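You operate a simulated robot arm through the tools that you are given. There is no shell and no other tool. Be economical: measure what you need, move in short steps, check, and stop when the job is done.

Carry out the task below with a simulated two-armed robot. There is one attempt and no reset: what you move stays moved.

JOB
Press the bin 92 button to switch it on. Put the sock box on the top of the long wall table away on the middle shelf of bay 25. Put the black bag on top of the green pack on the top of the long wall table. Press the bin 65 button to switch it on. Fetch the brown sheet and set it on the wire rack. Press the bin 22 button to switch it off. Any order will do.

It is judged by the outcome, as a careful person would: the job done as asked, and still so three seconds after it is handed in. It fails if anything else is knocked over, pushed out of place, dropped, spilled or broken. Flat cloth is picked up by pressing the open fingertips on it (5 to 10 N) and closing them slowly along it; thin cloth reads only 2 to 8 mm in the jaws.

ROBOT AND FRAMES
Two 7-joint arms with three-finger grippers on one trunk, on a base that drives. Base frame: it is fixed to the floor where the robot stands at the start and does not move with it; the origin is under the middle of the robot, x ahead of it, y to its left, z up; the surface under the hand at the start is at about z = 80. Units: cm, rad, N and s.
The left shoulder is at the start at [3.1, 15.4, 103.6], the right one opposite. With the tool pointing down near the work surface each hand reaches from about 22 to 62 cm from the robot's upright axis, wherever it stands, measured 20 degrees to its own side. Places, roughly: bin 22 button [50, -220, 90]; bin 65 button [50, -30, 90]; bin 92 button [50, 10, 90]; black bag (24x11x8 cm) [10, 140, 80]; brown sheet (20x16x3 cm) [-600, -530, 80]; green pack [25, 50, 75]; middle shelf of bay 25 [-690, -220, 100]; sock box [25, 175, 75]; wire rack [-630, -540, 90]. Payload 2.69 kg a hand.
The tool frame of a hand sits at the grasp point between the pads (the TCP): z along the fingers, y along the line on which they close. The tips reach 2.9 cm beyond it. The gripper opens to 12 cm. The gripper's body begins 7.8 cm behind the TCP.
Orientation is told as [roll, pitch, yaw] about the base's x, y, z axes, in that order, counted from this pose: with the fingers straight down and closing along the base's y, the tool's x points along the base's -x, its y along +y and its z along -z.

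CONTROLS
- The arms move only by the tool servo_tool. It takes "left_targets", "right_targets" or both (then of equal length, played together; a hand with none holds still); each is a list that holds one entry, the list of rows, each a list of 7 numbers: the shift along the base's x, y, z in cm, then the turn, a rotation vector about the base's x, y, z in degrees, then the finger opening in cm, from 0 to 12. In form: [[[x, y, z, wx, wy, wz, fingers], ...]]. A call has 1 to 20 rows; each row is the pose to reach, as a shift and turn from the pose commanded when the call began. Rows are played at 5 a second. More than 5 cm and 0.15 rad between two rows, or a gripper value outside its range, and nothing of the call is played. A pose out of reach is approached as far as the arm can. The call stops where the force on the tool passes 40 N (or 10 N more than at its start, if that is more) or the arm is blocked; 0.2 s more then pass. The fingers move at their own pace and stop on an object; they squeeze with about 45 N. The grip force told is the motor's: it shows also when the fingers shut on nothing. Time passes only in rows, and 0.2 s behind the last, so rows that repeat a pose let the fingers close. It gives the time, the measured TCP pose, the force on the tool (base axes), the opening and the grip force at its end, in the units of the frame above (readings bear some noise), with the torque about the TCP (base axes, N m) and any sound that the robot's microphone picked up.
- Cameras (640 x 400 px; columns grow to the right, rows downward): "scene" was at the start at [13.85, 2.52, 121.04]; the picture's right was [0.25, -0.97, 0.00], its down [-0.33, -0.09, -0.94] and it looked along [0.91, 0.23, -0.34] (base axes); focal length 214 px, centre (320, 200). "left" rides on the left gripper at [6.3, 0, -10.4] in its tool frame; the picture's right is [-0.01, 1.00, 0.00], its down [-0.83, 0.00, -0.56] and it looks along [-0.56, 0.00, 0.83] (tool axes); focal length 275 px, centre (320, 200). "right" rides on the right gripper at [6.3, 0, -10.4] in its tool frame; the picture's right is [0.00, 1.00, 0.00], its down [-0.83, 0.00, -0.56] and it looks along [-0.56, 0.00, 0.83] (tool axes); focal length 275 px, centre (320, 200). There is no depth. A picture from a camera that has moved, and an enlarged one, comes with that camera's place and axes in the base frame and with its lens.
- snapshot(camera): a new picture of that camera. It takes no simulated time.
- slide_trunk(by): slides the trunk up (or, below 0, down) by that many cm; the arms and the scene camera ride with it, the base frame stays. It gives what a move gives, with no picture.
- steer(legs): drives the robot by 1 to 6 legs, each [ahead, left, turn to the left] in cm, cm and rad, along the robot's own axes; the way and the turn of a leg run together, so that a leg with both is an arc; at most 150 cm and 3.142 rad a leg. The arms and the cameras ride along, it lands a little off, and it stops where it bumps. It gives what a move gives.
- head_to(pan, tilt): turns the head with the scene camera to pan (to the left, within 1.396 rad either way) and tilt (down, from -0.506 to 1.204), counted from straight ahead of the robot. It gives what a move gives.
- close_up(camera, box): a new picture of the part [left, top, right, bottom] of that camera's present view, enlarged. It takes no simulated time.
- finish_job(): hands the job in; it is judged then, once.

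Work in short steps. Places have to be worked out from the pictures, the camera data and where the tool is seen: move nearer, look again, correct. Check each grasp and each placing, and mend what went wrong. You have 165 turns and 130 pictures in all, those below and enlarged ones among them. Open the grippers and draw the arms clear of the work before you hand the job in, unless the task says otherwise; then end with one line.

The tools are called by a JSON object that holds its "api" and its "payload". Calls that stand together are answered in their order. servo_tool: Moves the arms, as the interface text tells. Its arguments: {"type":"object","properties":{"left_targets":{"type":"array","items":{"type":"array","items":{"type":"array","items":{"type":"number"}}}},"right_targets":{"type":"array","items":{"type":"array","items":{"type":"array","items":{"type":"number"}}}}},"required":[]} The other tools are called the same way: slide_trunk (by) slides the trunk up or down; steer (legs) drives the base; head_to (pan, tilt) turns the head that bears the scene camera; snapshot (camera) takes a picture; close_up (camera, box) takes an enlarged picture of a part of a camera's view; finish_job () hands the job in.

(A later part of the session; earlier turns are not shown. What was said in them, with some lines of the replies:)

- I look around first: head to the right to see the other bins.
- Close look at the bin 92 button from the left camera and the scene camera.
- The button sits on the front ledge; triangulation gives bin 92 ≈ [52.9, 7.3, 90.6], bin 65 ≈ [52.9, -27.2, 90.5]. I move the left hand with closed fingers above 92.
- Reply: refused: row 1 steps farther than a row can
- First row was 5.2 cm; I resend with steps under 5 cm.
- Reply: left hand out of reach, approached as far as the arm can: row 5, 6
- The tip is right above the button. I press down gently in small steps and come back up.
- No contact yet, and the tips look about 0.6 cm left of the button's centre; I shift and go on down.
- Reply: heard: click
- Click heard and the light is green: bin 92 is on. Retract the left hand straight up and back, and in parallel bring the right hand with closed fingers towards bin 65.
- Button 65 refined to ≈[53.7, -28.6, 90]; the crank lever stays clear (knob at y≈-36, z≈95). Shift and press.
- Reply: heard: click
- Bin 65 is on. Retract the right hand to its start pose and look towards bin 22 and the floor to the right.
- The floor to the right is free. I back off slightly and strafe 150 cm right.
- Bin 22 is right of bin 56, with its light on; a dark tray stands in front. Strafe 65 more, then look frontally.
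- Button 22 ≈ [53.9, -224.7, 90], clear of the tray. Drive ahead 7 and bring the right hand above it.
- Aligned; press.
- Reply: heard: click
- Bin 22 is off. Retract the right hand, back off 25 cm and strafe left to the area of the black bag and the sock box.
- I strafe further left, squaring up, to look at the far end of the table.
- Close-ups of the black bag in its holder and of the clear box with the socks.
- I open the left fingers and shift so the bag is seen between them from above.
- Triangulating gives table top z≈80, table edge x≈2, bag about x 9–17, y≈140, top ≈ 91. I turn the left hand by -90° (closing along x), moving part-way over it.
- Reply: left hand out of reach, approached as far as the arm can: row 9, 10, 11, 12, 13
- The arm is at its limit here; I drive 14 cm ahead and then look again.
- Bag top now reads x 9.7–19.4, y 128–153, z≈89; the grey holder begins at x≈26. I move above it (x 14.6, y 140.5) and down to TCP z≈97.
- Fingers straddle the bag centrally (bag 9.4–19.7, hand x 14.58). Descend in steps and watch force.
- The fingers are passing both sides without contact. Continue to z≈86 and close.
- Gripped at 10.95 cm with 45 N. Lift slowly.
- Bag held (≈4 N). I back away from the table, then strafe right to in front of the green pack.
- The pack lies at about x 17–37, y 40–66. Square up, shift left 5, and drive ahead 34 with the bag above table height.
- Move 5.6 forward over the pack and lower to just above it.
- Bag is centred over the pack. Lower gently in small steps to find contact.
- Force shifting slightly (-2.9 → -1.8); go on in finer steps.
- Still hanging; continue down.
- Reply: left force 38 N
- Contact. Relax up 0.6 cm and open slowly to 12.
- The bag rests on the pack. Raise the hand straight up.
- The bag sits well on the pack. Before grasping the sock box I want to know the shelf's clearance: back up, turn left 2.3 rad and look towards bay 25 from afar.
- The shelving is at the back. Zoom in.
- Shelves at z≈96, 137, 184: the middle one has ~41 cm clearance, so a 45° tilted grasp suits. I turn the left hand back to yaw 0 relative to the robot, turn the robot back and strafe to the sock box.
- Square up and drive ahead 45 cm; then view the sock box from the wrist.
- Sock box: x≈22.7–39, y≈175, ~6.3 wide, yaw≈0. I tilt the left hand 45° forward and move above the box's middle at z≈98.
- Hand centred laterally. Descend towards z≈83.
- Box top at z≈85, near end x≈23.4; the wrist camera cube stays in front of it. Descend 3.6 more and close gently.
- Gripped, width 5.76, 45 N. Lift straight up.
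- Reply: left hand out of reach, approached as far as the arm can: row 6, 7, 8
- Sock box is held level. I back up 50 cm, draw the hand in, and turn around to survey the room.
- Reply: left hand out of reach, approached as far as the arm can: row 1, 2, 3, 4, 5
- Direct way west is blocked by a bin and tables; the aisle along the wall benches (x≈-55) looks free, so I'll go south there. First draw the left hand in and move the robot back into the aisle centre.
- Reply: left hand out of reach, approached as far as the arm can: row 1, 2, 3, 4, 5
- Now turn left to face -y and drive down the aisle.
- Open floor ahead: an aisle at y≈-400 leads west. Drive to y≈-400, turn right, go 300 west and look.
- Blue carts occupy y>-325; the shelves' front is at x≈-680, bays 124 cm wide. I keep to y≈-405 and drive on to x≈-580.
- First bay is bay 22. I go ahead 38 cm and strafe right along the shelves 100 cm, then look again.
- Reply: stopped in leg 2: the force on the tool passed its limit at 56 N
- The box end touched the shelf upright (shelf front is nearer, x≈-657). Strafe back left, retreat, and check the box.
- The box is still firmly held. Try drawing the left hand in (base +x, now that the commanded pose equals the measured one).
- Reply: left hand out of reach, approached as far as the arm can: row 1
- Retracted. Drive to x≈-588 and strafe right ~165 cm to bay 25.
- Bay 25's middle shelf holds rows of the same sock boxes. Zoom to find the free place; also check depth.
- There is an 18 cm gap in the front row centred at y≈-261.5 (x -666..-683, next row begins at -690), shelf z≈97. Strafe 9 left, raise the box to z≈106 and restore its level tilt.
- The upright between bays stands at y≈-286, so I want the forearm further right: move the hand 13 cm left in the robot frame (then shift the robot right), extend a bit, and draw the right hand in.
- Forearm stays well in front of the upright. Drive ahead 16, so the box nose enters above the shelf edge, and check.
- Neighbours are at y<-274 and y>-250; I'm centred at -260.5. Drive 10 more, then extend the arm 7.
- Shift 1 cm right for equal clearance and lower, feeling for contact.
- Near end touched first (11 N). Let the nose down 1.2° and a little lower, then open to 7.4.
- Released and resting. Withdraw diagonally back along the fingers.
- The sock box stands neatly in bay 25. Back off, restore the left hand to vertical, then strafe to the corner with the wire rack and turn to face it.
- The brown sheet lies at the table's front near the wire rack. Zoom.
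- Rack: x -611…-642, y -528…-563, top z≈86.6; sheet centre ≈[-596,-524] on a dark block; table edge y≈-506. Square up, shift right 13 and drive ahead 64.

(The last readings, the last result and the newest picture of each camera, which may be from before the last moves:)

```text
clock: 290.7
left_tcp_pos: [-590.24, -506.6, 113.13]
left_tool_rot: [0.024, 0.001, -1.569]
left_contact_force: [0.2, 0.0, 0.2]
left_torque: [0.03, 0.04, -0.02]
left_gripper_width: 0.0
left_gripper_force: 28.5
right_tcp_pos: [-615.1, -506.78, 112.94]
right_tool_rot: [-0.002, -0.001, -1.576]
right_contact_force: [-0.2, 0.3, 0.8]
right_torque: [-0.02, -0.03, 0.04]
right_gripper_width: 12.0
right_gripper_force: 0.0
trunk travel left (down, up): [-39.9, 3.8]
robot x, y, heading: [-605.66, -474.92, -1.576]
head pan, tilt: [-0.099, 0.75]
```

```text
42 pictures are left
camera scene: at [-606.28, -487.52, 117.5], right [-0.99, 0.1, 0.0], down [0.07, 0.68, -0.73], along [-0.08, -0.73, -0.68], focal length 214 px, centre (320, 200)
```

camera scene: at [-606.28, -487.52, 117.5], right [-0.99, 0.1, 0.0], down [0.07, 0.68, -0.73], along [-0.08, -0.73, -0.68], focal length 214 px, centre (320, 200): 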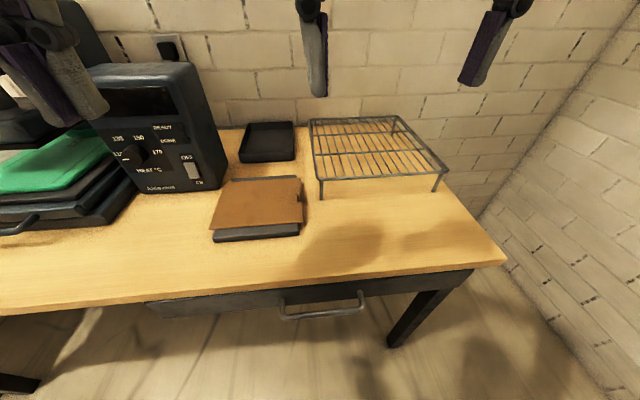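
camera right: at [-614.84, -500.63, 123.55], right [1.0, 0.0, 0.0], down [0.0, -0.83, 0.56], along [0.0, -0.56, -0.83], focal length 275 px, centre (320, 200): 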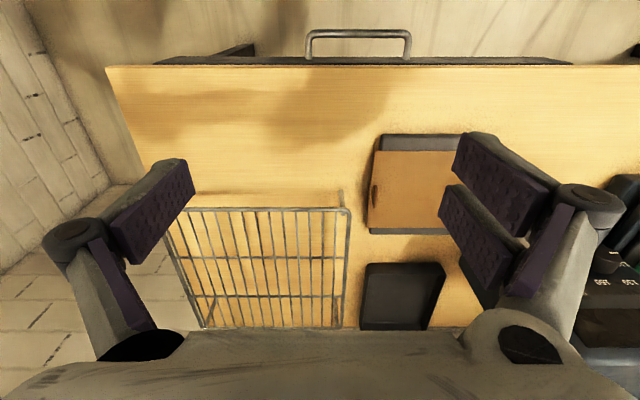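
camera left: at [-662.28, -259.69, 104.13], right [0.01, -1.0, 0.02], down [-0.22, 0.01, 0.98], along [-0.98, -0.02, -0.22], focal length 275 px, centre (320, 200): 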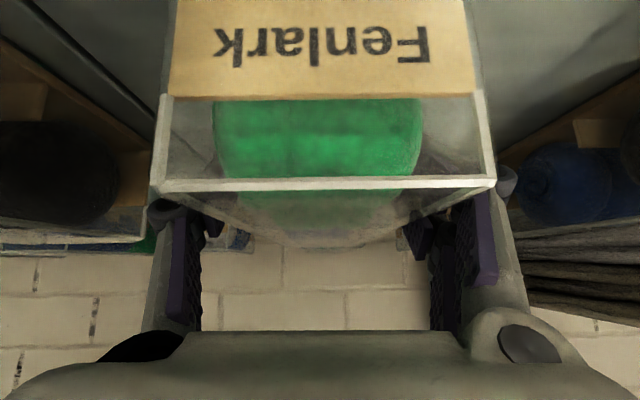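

Sheet: -x edge at x≈-606, y -519…-535, lying across a dark tray. Move the right hand in front of it, lower, to look closely.

{"api": "servo_tool", "payload": {"right_targets": [[[4, -1.5, -2, 0, 0, 0, 12], [8, -3, -4, 0, 0, 0, 12], [12, -4, -6, 0, 0, 0, 12], [15, -5, -8, 0, 0, 0, 12], [15, -5, -10, 0, 0, 0, 12]]]}}

{"api": "snapshot", "payload": {"camera": "right"}}

{"api": "close_up", "payload": {"camera": "scene", "box": [190, 150, 330, 260]}}

```text
clock: 291.9
left_tcp_pos: [-590.26, -506.76, 113.15]
left_tool_rot: [0.024, 0.001, -1.569]
left_contact_force: [-1.0, -0.1, 0.6]
left_torque: [0.0, -0.01, 0.01]
left_gripper_width: 0.0
left_gripper_force: 28.2
right_tcp_pos: [-600.32, -511.91, 102.94]
right_tool_rot: [0.002, -0.001, -1.578]
right_contact_force: [-0.6, 0.2, 0.0]
right_torque: [0.05, -0.02, 0.02]
right_gripper_width: 11.98
right_gripper_force: 0.1
trunk travel left (down, up): [-39.9, 3.8]
robot x, y, heading: [-605.82, -474.61, -1.578]
head pan, tilt: [-0.099, 0.75]
```

```text
41 pictures are left
camera right: at [-600.11, -505.66, 113.48], right [1.0, 0.0, 0.0], down [0.0, -0.83, 0.56], along [0.0, -0.56, -0.83], focal length 275 px, centre (320, 200)
```

right: 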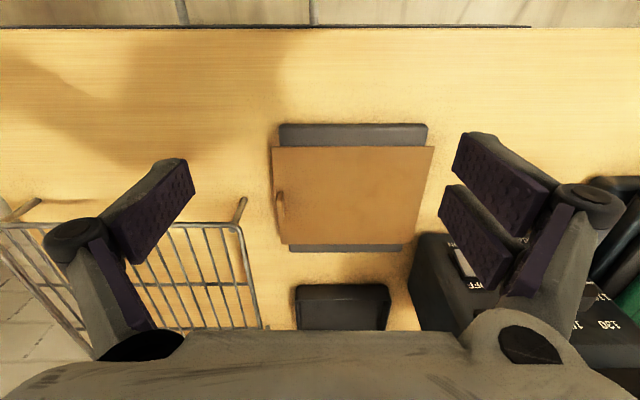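

```text
3.64 times, centred on (260, 205) of scene
camera zoom: at [-604.21, -487.56, 117.6], right [-0.99, -0.16, 0.0], down [-0.1, 0.67, -0.74], along [0.12, -0.73, -0.67], focal length 780 px, centre (538, 182)
```

zoom: 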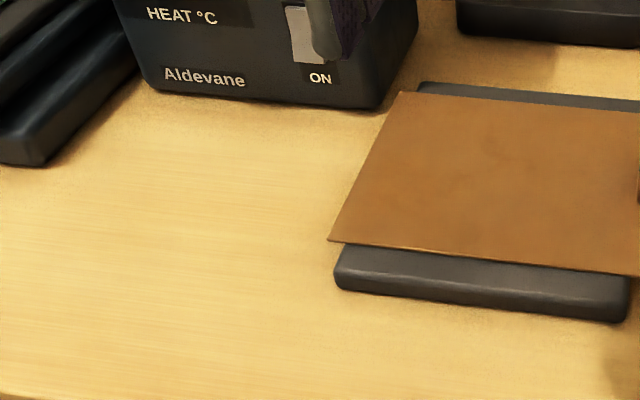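

Zoom on the curled spot at the sheet's -x edge.

{"api": "close_up", "payload": {"camera": "right", "box": [250, 110, 450, 270]}}

{"api": "head_to", "payload": {"pan": 0.0, "tilt": 0.8}}

{"api": "close_up", "payload": {"camera": "scene", "box": [220, 100, 380, 220]}}

```text
2.50 times, centred on (350, 190) of right
camera zoom: at [-600.11, -505.66, 113.48], right [1.0, 0.0, 0.0], down [0.0, -0.83, 0.56], along [0.0, -0.56, -0.83], focal length 688 px, centre (245, 225)
```

zoom: 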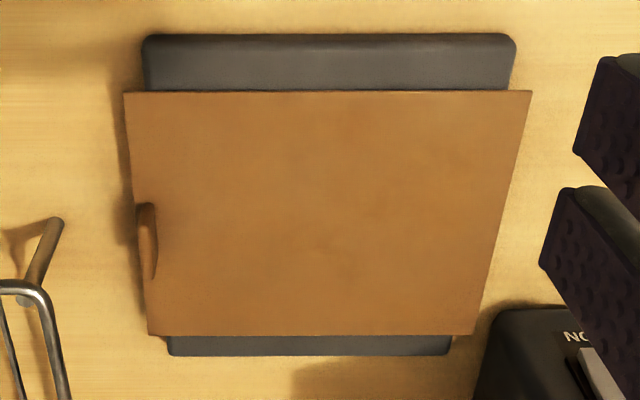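

```text
clock: 292.6
left_tcp_pos: [-589.99, -506.7, 113.26]
left_tool_rot: [0.024, 0.002, -1.571]
left_contact_force: [0.6, 0.0, -0.5]
left_torque: [0.03, -0.02, -0.02]
left_gripper_width: 0.0
left_gripper_force: 28.7
right_tcp_pos: [-600.1, -511.96, 102.92]
right_tool_rot: [0.0, 0.0, -1.576]
right_contact_force: [0.7, -0.2, -0.2]
right_torque: [-0.01, 0.0, -0.01]
right_gripper_width: 12.01
right_gripper_force: 0.0
trunk travel left (down, up): [-39.9, 3.8]
robot x, y, heading: [-605.29, -474.91, -1.575]
head pan, tilt: [0.0, 0.799]
```

```text
3.33 times, centred on (300, 160) of scene
camera zoom: at [-604.09, -487.49, 117.57], right [-0.99, -0.16, 0.0], down [-0.11, 0.67, -0.74], along [0.12, -0.73, -0.68], focal length 715 px, centre (387, 333)
```

zoom: 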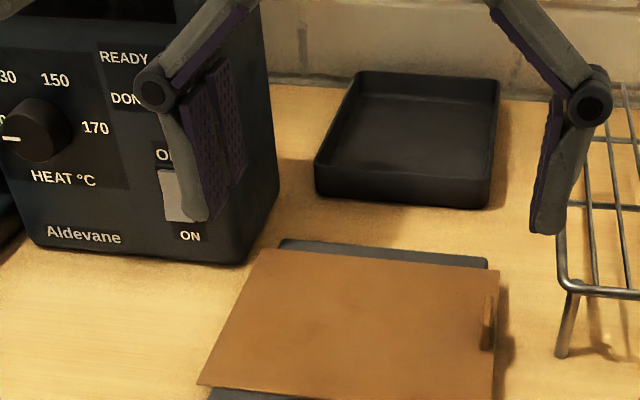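

There is a small upright tab at the sheet's -x edge, ≈[-605.2, -527, 83–84], running along y – just right for my closing direction. Move above it with fingers at 3.5 cm.

{"api": "servo_tool", "payload": {"right_targets": [[[-1.5, -4, -1, 0, 0, 0, 8], [-3, -8, -2, 0, 0, 0, 4], [-4, -12, -4, 0, 0, 0, 3.5], [-5, -15, -7, 0, 0, 0, 3.5], [-5, -15.1, -11, 0, 0, 0, 3.5], [-5, -15.1, -11, 0, 0, 0, 3.5]]]}}

{"api": "snapshot", "payload": {"camera": "right"}}

{"api": "close_up", "payload": {"camera": "scene", "box": [220, 100, 380, 220]}}

```text
clock: 294.0
left_tcp_pos: [-590.14, -506.71, 113.29]
left_tool_rot: [0.024, 0.001, -1.568]
left_contact_force: [-0.3, 0.7, 0.3]
left_torque: [0.01, 0.02, 0.02]
left_gripper_width: 0.02
left_gripper_force: 28.9
right_tcp_pos: [-605.44, -526.86, 91.74]
right_tool_rot: [0.002, -0.001, -1.576]
right_contact_force: [-0.6, -0.4, 0.3]
right_torque: [-0.01, 0.0, 0.01]
right_gripper_width: 3.51
right_gripper_force: 0.0
trunk travel left (down, up): [-39.9, 3.8]
robot x, y, heading: [-605.41, -474.96, -1.576]
head pan, tilt: [0.0, 0.799]
```

```text
37 pictures are left
camera right: at [-605.34, -520.48, 102.29], right [1.0, 0.0, 0.0], down [0.0, -0.83, 0.56], along [0.0, -0.56, -0.83], focal length 275 px, centre (320, 200)
```

right: 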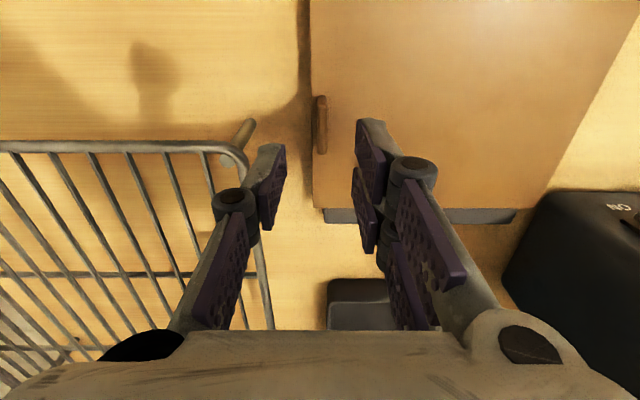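

```text
3.33 times, centred on (300, 160) of scene
camera zoom: at [-605.47, -487.33, 117.1], right [-1.0, 0.0, 0.0], down [0.0, 0.72, -0.7], along [0.0, -0.7, -0.72], focal length 715 px, centre (387, 333)
```

zoom: 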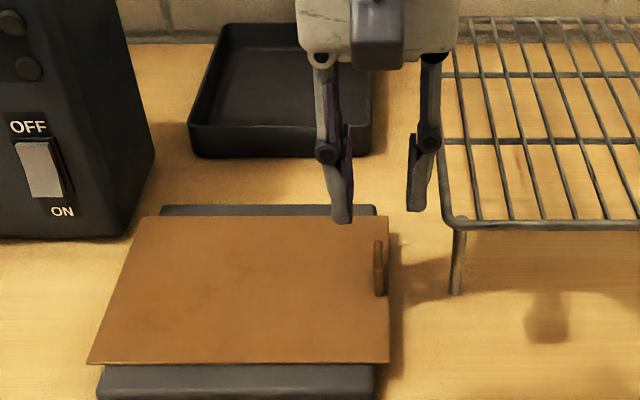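

The tab is centred between the fingers. Narrow to 2.6 cm and descend until a light touch.

{"api": "servo_tool", "payload": {"right_targets": [[[0, 0, -1.5, 0, 0, 0, 2.6], [0, 0, -3, 0, 0, 0, 2.6], [0, 0, -4, 0, 0, 0, 2.6], [0, 0, -4.6, 0, 0, 0, 2.6]]]}}

{"api": "close_up", "payload": {"camera": "scene", "box": [270, 120, 350, 200]}}

```text
clock: 295.0
left_tcp_pos: [-590.06, -506.65, 113.23]
left_tool_rot: [0.024, 0.002, -1.57]
left_contact_force: [-0.2, 0.1, 0.2]
left_torque: [0.04, 0.0, 0.02]
left_gripper_width: 0.01
left_gripper_force: 28.2
right_tcp_pos: [-605.42, -526.85, 87.22]
right_tool_rot: [-0.001, -0.002, -1.575]
right_contact_force: [-0.3, 0.3, -0.1]
right_torque: [0.0, 0.01, 0.02]
right_gripper_width: 2.61
right_gripper_force: 0.1
trunk travel left (down, up): [-39.9, 3.8]
robot x, y, heading: [-605.58, -474.73, -1.577]
head pan, tilt: [0.0, 0.799]
```

```text
5.00 times, centred on (310, 160) of scene
camera zoom: at [-605.46, -487.34, 117.09], right [-1.0, 0.0, 0.0], down [0.0, 0.72, -0.7], along [0.0, -0.7, -0.72], focal length 1072 px, centre (370, 400)
```

zoom: 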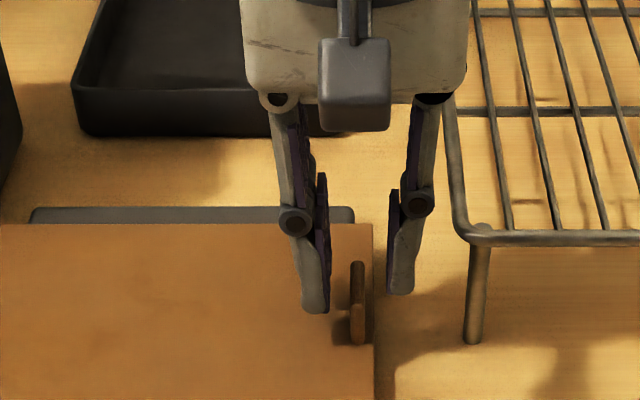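

Continue down in 0.4 cm steps.

{"api": "servo_tool", "payload": {"right_targets": [[[0, 0, -0.4, 0, 0, 0, 2.6], [0, 0, -0.8, 0, 0, 0, 2.6], [0, 0, -1.2, 0, 0, 0, 2.6]]]}}

{"api": "close_up", "payload": {"camera": "scene", "box": [270, 120, 350, 200]}}

```text
clock: 295.8
left_tcp_pos: [-590.18, -506.62, 113.17]
left_tool_rot: [0.025, 0.002, -1.57]
left_contact_force: [0.5, 0.4, 0.4]
left_torque: [-0.01, -0.03, 0.02]
left_gripper_width: 0.02
left_gripper_force: 28.5
right_tcp_pos: [-605.18, -527.04, 86.11]
right_tool_rot: [-0.002, -0.002, -1.576]
right_contact_force: [0.5, 0.5, -0.9]
right_torque: [-0.02, -0.02, -0.02]
right_gripper_width: 2.62
right_gripper_force: 0.0
trunk travel left (down, up): [-39.9, 3.8]
robot x, y, heading: [-605.64, -474.83, -1.58]
head pan, tilt: [0.0, 0.799]
```

```text
5.00 times, centred on (310, 160) of scene
camera zoom: at [-605.46, -487.35, 117.09], right [-1.0, 0.0, 0.0], down [0.0, 0.72, -0.7], along [0.0, -0.7, -0.72], focal length 1072 px, centre (370, 400)
```

zoom: 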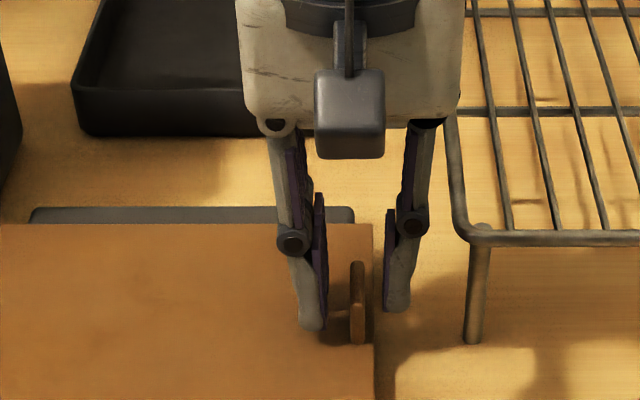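

The tab is ~2.5 cm tall, y -524…-527. Shift 1.2 cm toward me, then close slowly.

{"api": "servo_tool", "payload": {"right_targets": [[[0, 1.2, 0, 0, 0, 0, 2.6], [0, 1.2, -0.2, 0, 0, 0, 2.0], [0, 1.2, -0.2, 0, 0, 0, 1.4], [0, 1.2, -0.2, 0, 0, 0, 0.8], [0, 1.2, -0.2, 0, 0, 0, 0.2], [0, 1.2, -0.2, 0, 0, 0, 0], [0, 1.2, -0.2, 0, 0, 0, 0]]]}}

{"api": "close_up", "payload": {"camera": "scene", "box": [220, 100, 380, 220]}}

```text
clock: 297.4
left_tcp_pos: [-590.07, -506.74, 113.2]
left_tool_rot: [0.023, 0.003, -1.568]
left_contact_force: [-0.3, -0.2, -0.2]
left_torque: [0.01, -0.02, 0.02]
left_gripper_width: 0.0
left_gripper_force: 28.6
right_tcp_pos: [-605.31, -525.77, 85.81]
right_tool_rot: [0.0, -0.003, -1.577]
right_contact_force: [-0.3, 0.3, -0.3]
right_torque: [-0.03, -0.02, 0.0]
right_gripper_width: 0.59
right_gripper_force: 34.7
trunk travel left (down, up): [-39.9, 3.8]
robot x, y, heading: [-605.87, -474.65, -1.581]
head pan, tilt: [0.0, 0.799]
```

```text
3.33 times, centred on (300, 160) of scene
camera zoom: at [-605.46, -487.34, 117.09], right [-1.0, 0.0, 0.0], down [0.0, 0.72, -0.7], along [0.0, -0.7, -0.72], focal length 715 px, centre (387, 333)
```

zoom: 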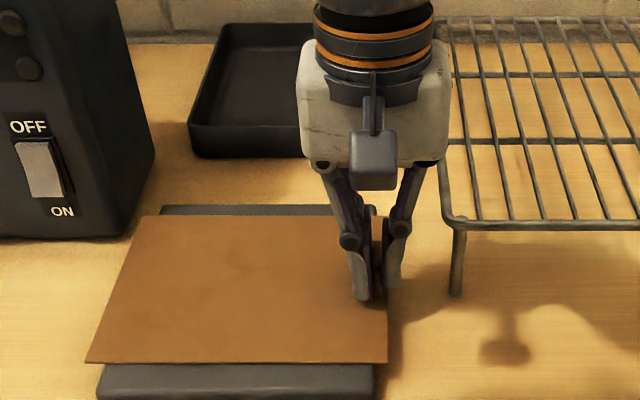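

Width 5.9 mm – the tab is held. Lift slowly 6 cm and look.

{"api": "servo_tool", "payload": {"right_targets": [[[0, 0, 0.7, 0, 0, 0, 0], [0, 0, 1.5, 0, 0, 0, 0], [0, 0, 3, 0, 0, 0, 0], [0, 0, 4.5, 0, 0, 0, 0], [0, 0, 6, 0, 0, 0, 0], [0, 0, 6, 0, 0, 0, 0]]]}}

{"api": "snapshot", "payload": {"camera": "scene"}}

```text
clock: 298.8
left_tcp_pos: [-590.12, -506.66, 113.06]
left_tool_rot: [0.025, 0.003, -1.57]
left_contact_force: [0.2, -0.3, 0.4]
left_torque: [0.02, 0.02, -0.02]
left_gripper_width: 0.01
left_gripper_force: 28.1
right_tcp_pos: [-605.33, -525.44, 91.94]
right_tool_rot: [0.0, -0.001, -1.577]
right_contact_force: [1.0, 0.0, -0.7]
right_torque: [0.01, -0.01, 0.02]
right_gripper_width: 0.58
right_gripper_force: 34.3
trunk travel left (down, up): [-39.9, 3.8]
robot x, y, heading: [-605.63, -474.83, -1.577]
head pan, tilt: [0.0, 0.799]
```

```text
32 pictures are left
camera scene: at [-605.46, -487.35, 117.09], right [-1.0, 0.0, 0.0], down [0.0, 0.72, -0.7], along [0.0, -0.7, -0.72], focal length 214 px, centre (320, 200)
```

scene: 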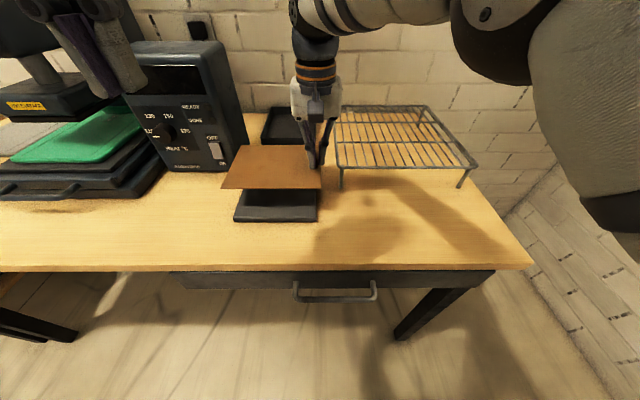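

The sheet is stiff and held level by its tab. Raise 8 cm, then move the robot 16 right and 8 ahead.

{"api": "servo_tool", "payload": {"right_targets": [[[0, 0, 2, 0, 0, 0, 0], [0, 0, 4, 0, 0, 0, 0], [0, 0, 6, 0, 0, 0, 0], [0, 0, 8, 0, 0, 0, 0]]]}}

{"api": "steer", "payload": {"legs": [[0, -16, 0], [8, 0, 0]]}}

{"api": "snapshot", "payload": {"camera": "scene"}}

```text
clock: 299.8
left_tcp_pos: [-590.21, -506.64, 113.16]
left_tool_rot: [0.025, 0.002, -1.569]
left_contact_force: [0.6, -0.4, -0.3]
left_torque: [-0.01, 0.01, -0.02]
left_gripper_width: 0.0
left_gripper_force: 28.5
right_tcp_pos: [-605.17, -525.68, 100.12]
right_tool_rot: [0.0, -0.002, -1.575]
right_contact_force: [0.3, 0.2, -0.3]
right_torque: [0.01, 0.02, -0.02]
right_gripper_width: 0.59
right_gripper_force: 34.4
trunk travel left (down, up): [-39.9, 3.8]
robot x, y, heading: [-605.71, -474.78, -1.572]
head pan, tilt: [0.0, 0.799]
```

```text
clock: 302.3
left_tcp_pos: [-605.92, -514.7, 113.07]
left_tool_rot: [0.025, 0.002, -1.572]
left_contact_force: [0.0, -0.5, -1.0]
left_torque: [0.02, -0.02, 0.0]
left_gripper_width: 0.01
left_gripper_force: 28.4
right_tcp_pos: [-620.94, -533.59, 99.9]
right_tool_rot: [0.0, 0.002, -1.575]
right_contact_force: [0.6, 0.7, -0.8]
right_torque: [0.05, 0.03, -0.01]
right_gripper_width: 0.6
right_gripper_force: 34.5
trunk travel left (down, up): [-39.9, 3.8]
robot x, y, heading: [-621.55, -482.7, -1.584]
head pan, tilt: [0.0, 0.799]
```

```text
31 pictures are left
camera scene: at [-621.24, -495.36, 117.09], right [-1.0, 0.01, 0.0], down [0.0, 0.72, -0.7], along [0.0, -0.7, -0.72], focal length 214 px, centre (320, 200)
```

scene: 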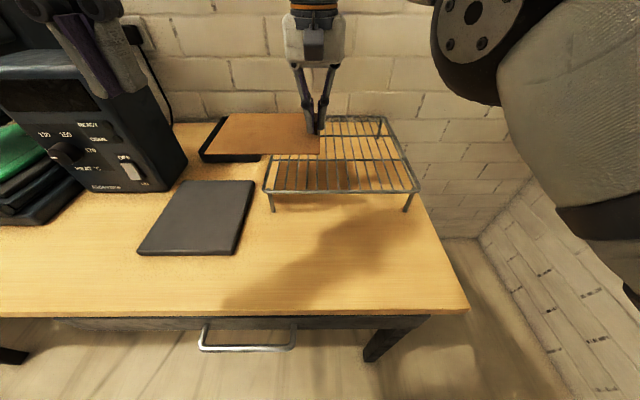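

Rack spans x -609.5…-642, y -528…-561. Move the hand so the sheet's centre comes to ≈[-625.5,-542], then lower to z≈94.

{"api": "servo_tool", "payload": {"right_targets": [[[-4, -2, 0, 0, 0, 0, 0], [-8, -4, 0, 0, 0, 0, 0], [-12, -6, 0, 0, 0, 0, 0], [-14, -7.4, -1, 0, 0, 0, 0], [-14, -7.4, -3.5, 0, 0, 0, 0], [-14, -7.4, -6, 0, 0, 0, 0], [-14, -7.4, -6, 0, 0, 0, 0]]]}}

{"api": "close_up", "payload": {"camera": "scene", "box": [220, 80, 460, 230]}}

{"api": "snapshot", "payload": {"camera": "right"}}

```text
clock: 303.9
left_tcp_pos: [-605.89, -514.53, 113.27]
left_tool_rot: [0.024, 0.001, -1.572]
left_contact_force: [-0.2, 0.3, 0.1]
left_torque: [-0.02, -0.03, 0.01]
left_gripper_width: 0.0
left_gripper_force: 28.7
right_tcp_pos: [-635.05, -540.17, 93.62]
right_tool_rot: [-0.003, -0.003, -1.575]
right_contact_force: [-0.3, 0.3, -0.6]
right_torque: [0.01, 0.03, 0.02]
right_gripper_width: 0.59
right_gripper_force: 34.3
right hand out of reach, approached as far as the arm can: row 2, 3, 4, 5, 6, 7
trunk travel left (down, up): [-39.9, 3.8]
robot x, y, heading: [-621.52, -482.73, -1.575]
head pan, tilt: [0.0, 0.799]
```

```text
2.67 times, centred on (340, 155) of scene
camera zoom: at [-621.24, -495.25, 117.1], right [-1.0, 0.01, 0.0], down [0.0, 0.72, -0.7], along [0.0, -0.7, -0.72], focal length 572 px, centre (267, 320)
```

zoom: 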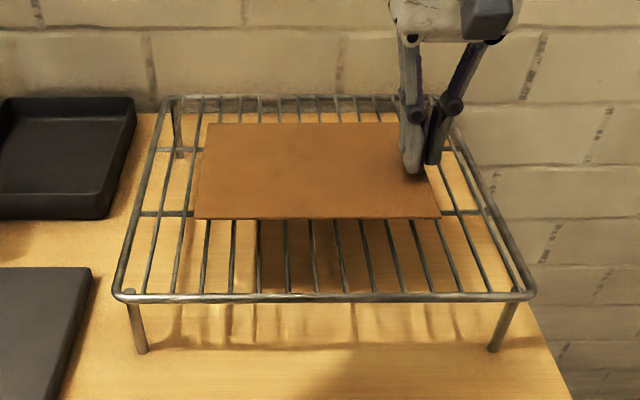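

```text
29 pictures are left
camera right: at [-634.93, -533.78, 104.2], right [1.0, 0.0, 0.0], down [0.0, -0.83, 0.56], along [0.0, -0.56, -0.83], focal length 275 px, centre (320, 200)
```

right: 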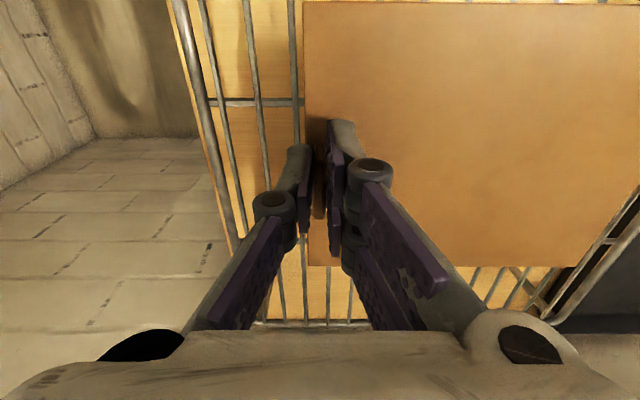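

Well centred over the rack. Lower slowly until contact.

{"api": "servo_tool", "payload": {"right_targets": [[[0, 0.3, -1, 0, 0, 0, 0], [0, 0.3, -1.8, 0, 0, 0, 0], [0, 0.3, -2.4, 0, 0, 0, 0], [0, 0.3, -2.8, 0, 0, 0, 0]]]}}

{"api": "close_up", "payload": {"camera": "scene", "box": [220, 80, 460, 230]}}

```text
clock: 304.9
left_tcp_pos: [-606.01, -514.44, 113.34]
left_tool_rot: [0.024, -0.002, -1.57]
left_contact_force: [0.1, 0.2, -0.6]
left_torque: [-0.01, 0.0, -0.03]
left_gripper_width: 0.0
left_gripper_force: 28.2
right_tcp_pos: [-635.13, -539.73, 91.47]
right_tool_rot: [-0.002, -0.011, -1.578]
right_contact_force: [-2.2, -1.6, 24.6]
right_torque: [0.77, 0.04, 0.02]
right_gripper_width: 0.61
right_gripper_force: 34.5
trunk travel left (down, up): [-39.9, 3.8]
robot x, y, heading: [-621.54, -483.05, -1.576]
head pan, tilt: [0.0, 0.799]
```

```text
2.67 times, centred on (340, 155) of scene
camera zoom: at [-621.23, -495.08, 117.18], right [-1.0, 0.01, 0.0], down [0.0, 0.72, -0.7], along [0.0, -0.7, -0.72], focal length 572 px, centre (267, 320)
```

zoom: 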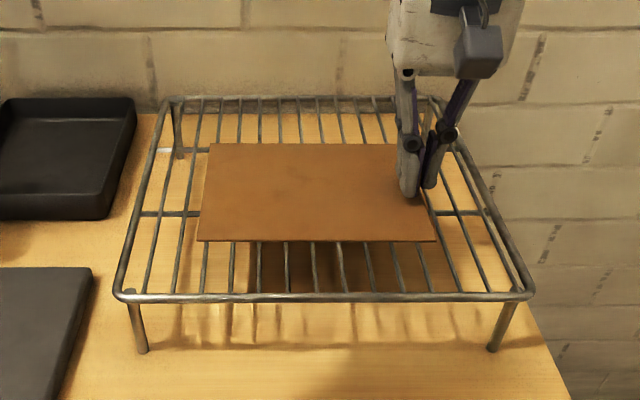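

Contact on the rack. Relieve 0.4 cm, open to 2.6 cm.

{"api": "servo_tool", "payload": {"right_targets": [[[0, 0, 0.3, 0, 0, 0, 0], [0, 0, 0.4, 0, 0, 0, 0.6], [0, 0, 0.4, 0, 0, 0, 1.4], [0, 0, 0.4, 0, 0, 0, 2.6], [0, 0, 0.4, 0, 0, 0, 2.6]]]}}

{"api": "close_up", "payload": {"camera": "scene", "box": [220, 80, 460, 230]}}

```text
clock: 306.1
left_tcp_pos: [-605.95, -514.68, 113.21]
left_tool_rot: [0.025, 0.001, -1.571]
left_contact_force: [0.4, -0.1, -0.4]
left_torque: [-0.02, -0.01, -0.03]
left_gripper_width: 0.01
left_gripper_force: 28.1
right_tcp_pos: [-635.03, -539.75, 91.34]
right_tool_rot: [0.0, -0.001, -1.576]
right_contact_force: [0.3, 0.4, 0.6]
right_torque: [-0.02, -0.03, -0.01]
right_gripper_width: 2.6
right_gripper_force: 0.0
trunk travel left (down, up): [-39.9, 3.8]
robot x, y, heading: [-621.35, -482.64, -1.578]
head pan, tilt: [0.0, 0.799]
```

```text
2.67 times, centred on (340, 155) of scene
camera zoom: at [-621.24, -495.28, 117.09], right [-1.0, 0.01, 0.0], down [0.0, 0.72, -0.7], along [0.0, -0.7, -0.72], focal length 572 px, centre (267, 320)
```

zoom: 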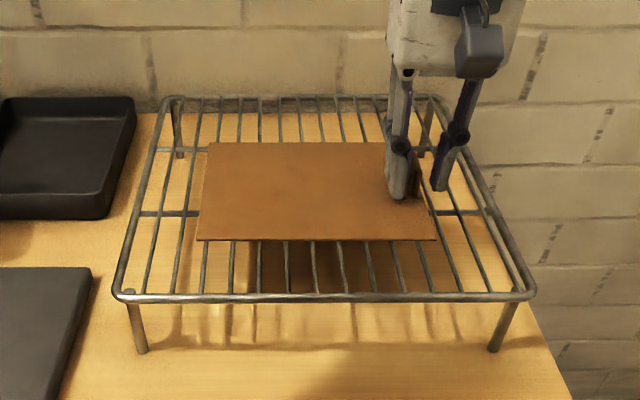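

Released. Lift the hand straight up, then draw it back.

{"api": "servo_tool", "payload": {"right_targets": [[[0, 0, 1, 0, 0, 0, 2.6], [0, 0, 3, 0, 0, 0, 2.6], [0, 0, 6, 0, 0, 0, 2.6], [0, 2, 9, 0, 0, 0, 4], [0, 6, 12, 0, 0, 0, 8], [0, 10, 14, 0, 0, 0, 12], [0, 14, 16, 0, 0, 0, 12], [0, 18, 18, 0, 0, 0, 12]]], "left_targets": [[[0, 0, 0, 0, 0, 0, 2], [0, 0, 0, 0, 0, 0, 4], [0, 0, 0, 0, 0, 0, 6], [0, 0, 0, 0, 0, 0, 8], [0, 2, 0, 0, 0, 0, 10], [0, 4, 0, 0, 0, 0, 12], [0, 6, 0, 0, 0, 0, 12], [0, 8, 0, 0, 0, 0, 12]]]}}

{"api": "steer", "payload": {"legs": [[-40, 0, 0]]}}

{"api": "snapshot", "payload": {"camera": "scene"}}

```text
clock: 307.9
left_tcp_pos: [-606.02, -506.37, 113.3]
left_tool_rot: [0.023, -0.001, -1.571]
left_contact_force: [-0.4, 0.4, 1.0]
left_torque: [-0.02, 0.02, 0.0]
left_gripper_width: 12.0
left_gripper_force: 0.0
right_tcp_pos: [-635.28, -521.64, 109.33]
right_tool_rot: [-0.002, -0.006, -1.576]
right_contact_force: [-0.2, -0.1, 0.3]
right_torque: [-0.04, 0.0, -0.02]
right_gripper_width: 12.0
right_gripper_force: 0.1
right hand out of reach, approached as far as the arm can: row 3
trunk travel left (down, up): [-39.9, 3.8]
robot x, y, heading: [-621.49, -482.59, -1.579]
head pan, tilt: [0.0, 0.799]
```

```text
clock: 310.4
left_tcp_pos: [-605.75, -466.59, 113.19]
left_tool_rot: [0.023, 0.0, -1.573]
left_contact_force: [0.8, -0.3, 0.1]
left_torque: [-0.02, 0.0, -0.03]
left_gripper_width: 11.99
left_gripper_force: 0.1
right_tcp_pos: [-635.08, -481.52, 109.2]
right_tool_rot: [0.0, -0.002, -1.582]
right_contact_force: [0.7, -0.3, 0.0]
right_torque: [0.0, -0.01, 0.0]
right_gripper_width: 12.0
right_gripper_force: 0.0
trunk travel left (down, up): [-39.9, 3.8]
robot x, y, heading: [-620.91, -443.04, -1.576]
head pan, tilt: [0.0, 0.799]
```

```text
26 pictures are left
camera scene: at [-620.96, -455.25, 117.1], right [-1.0, 0.01, 0.0], down [0.01, 0.72, -0.7], along [-0.01, -0.7, -0.72], focal length 214 px, centre (320, 200)
```

scene: 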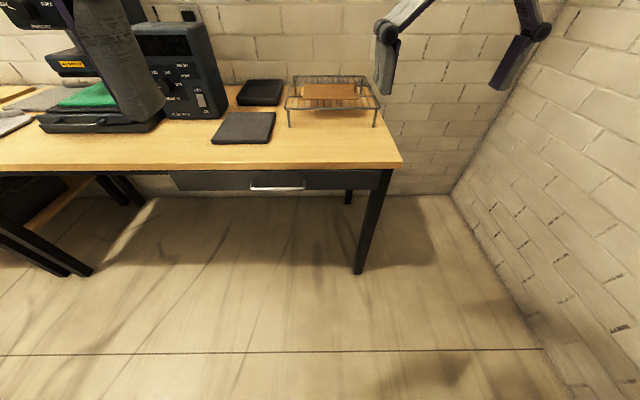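

The sheet lies on the rack, the grippers are open and the arms clear. All six items were checked when done, so I hand in.

{"api": "finish_job", "payload": {}}

```text
The job is handed in.
```

I finished all six tasks and handed the job in: bins 92 and 65 on, bin 22 off, sock box on the middle shelf of bay 25, black bag on the green pack, brown sheet on the wire rack. While I was carrying the sock box it bumped an upright of the shelving; in the later pictures the box looked undamaged and I saw nothing out of place on the shelves.
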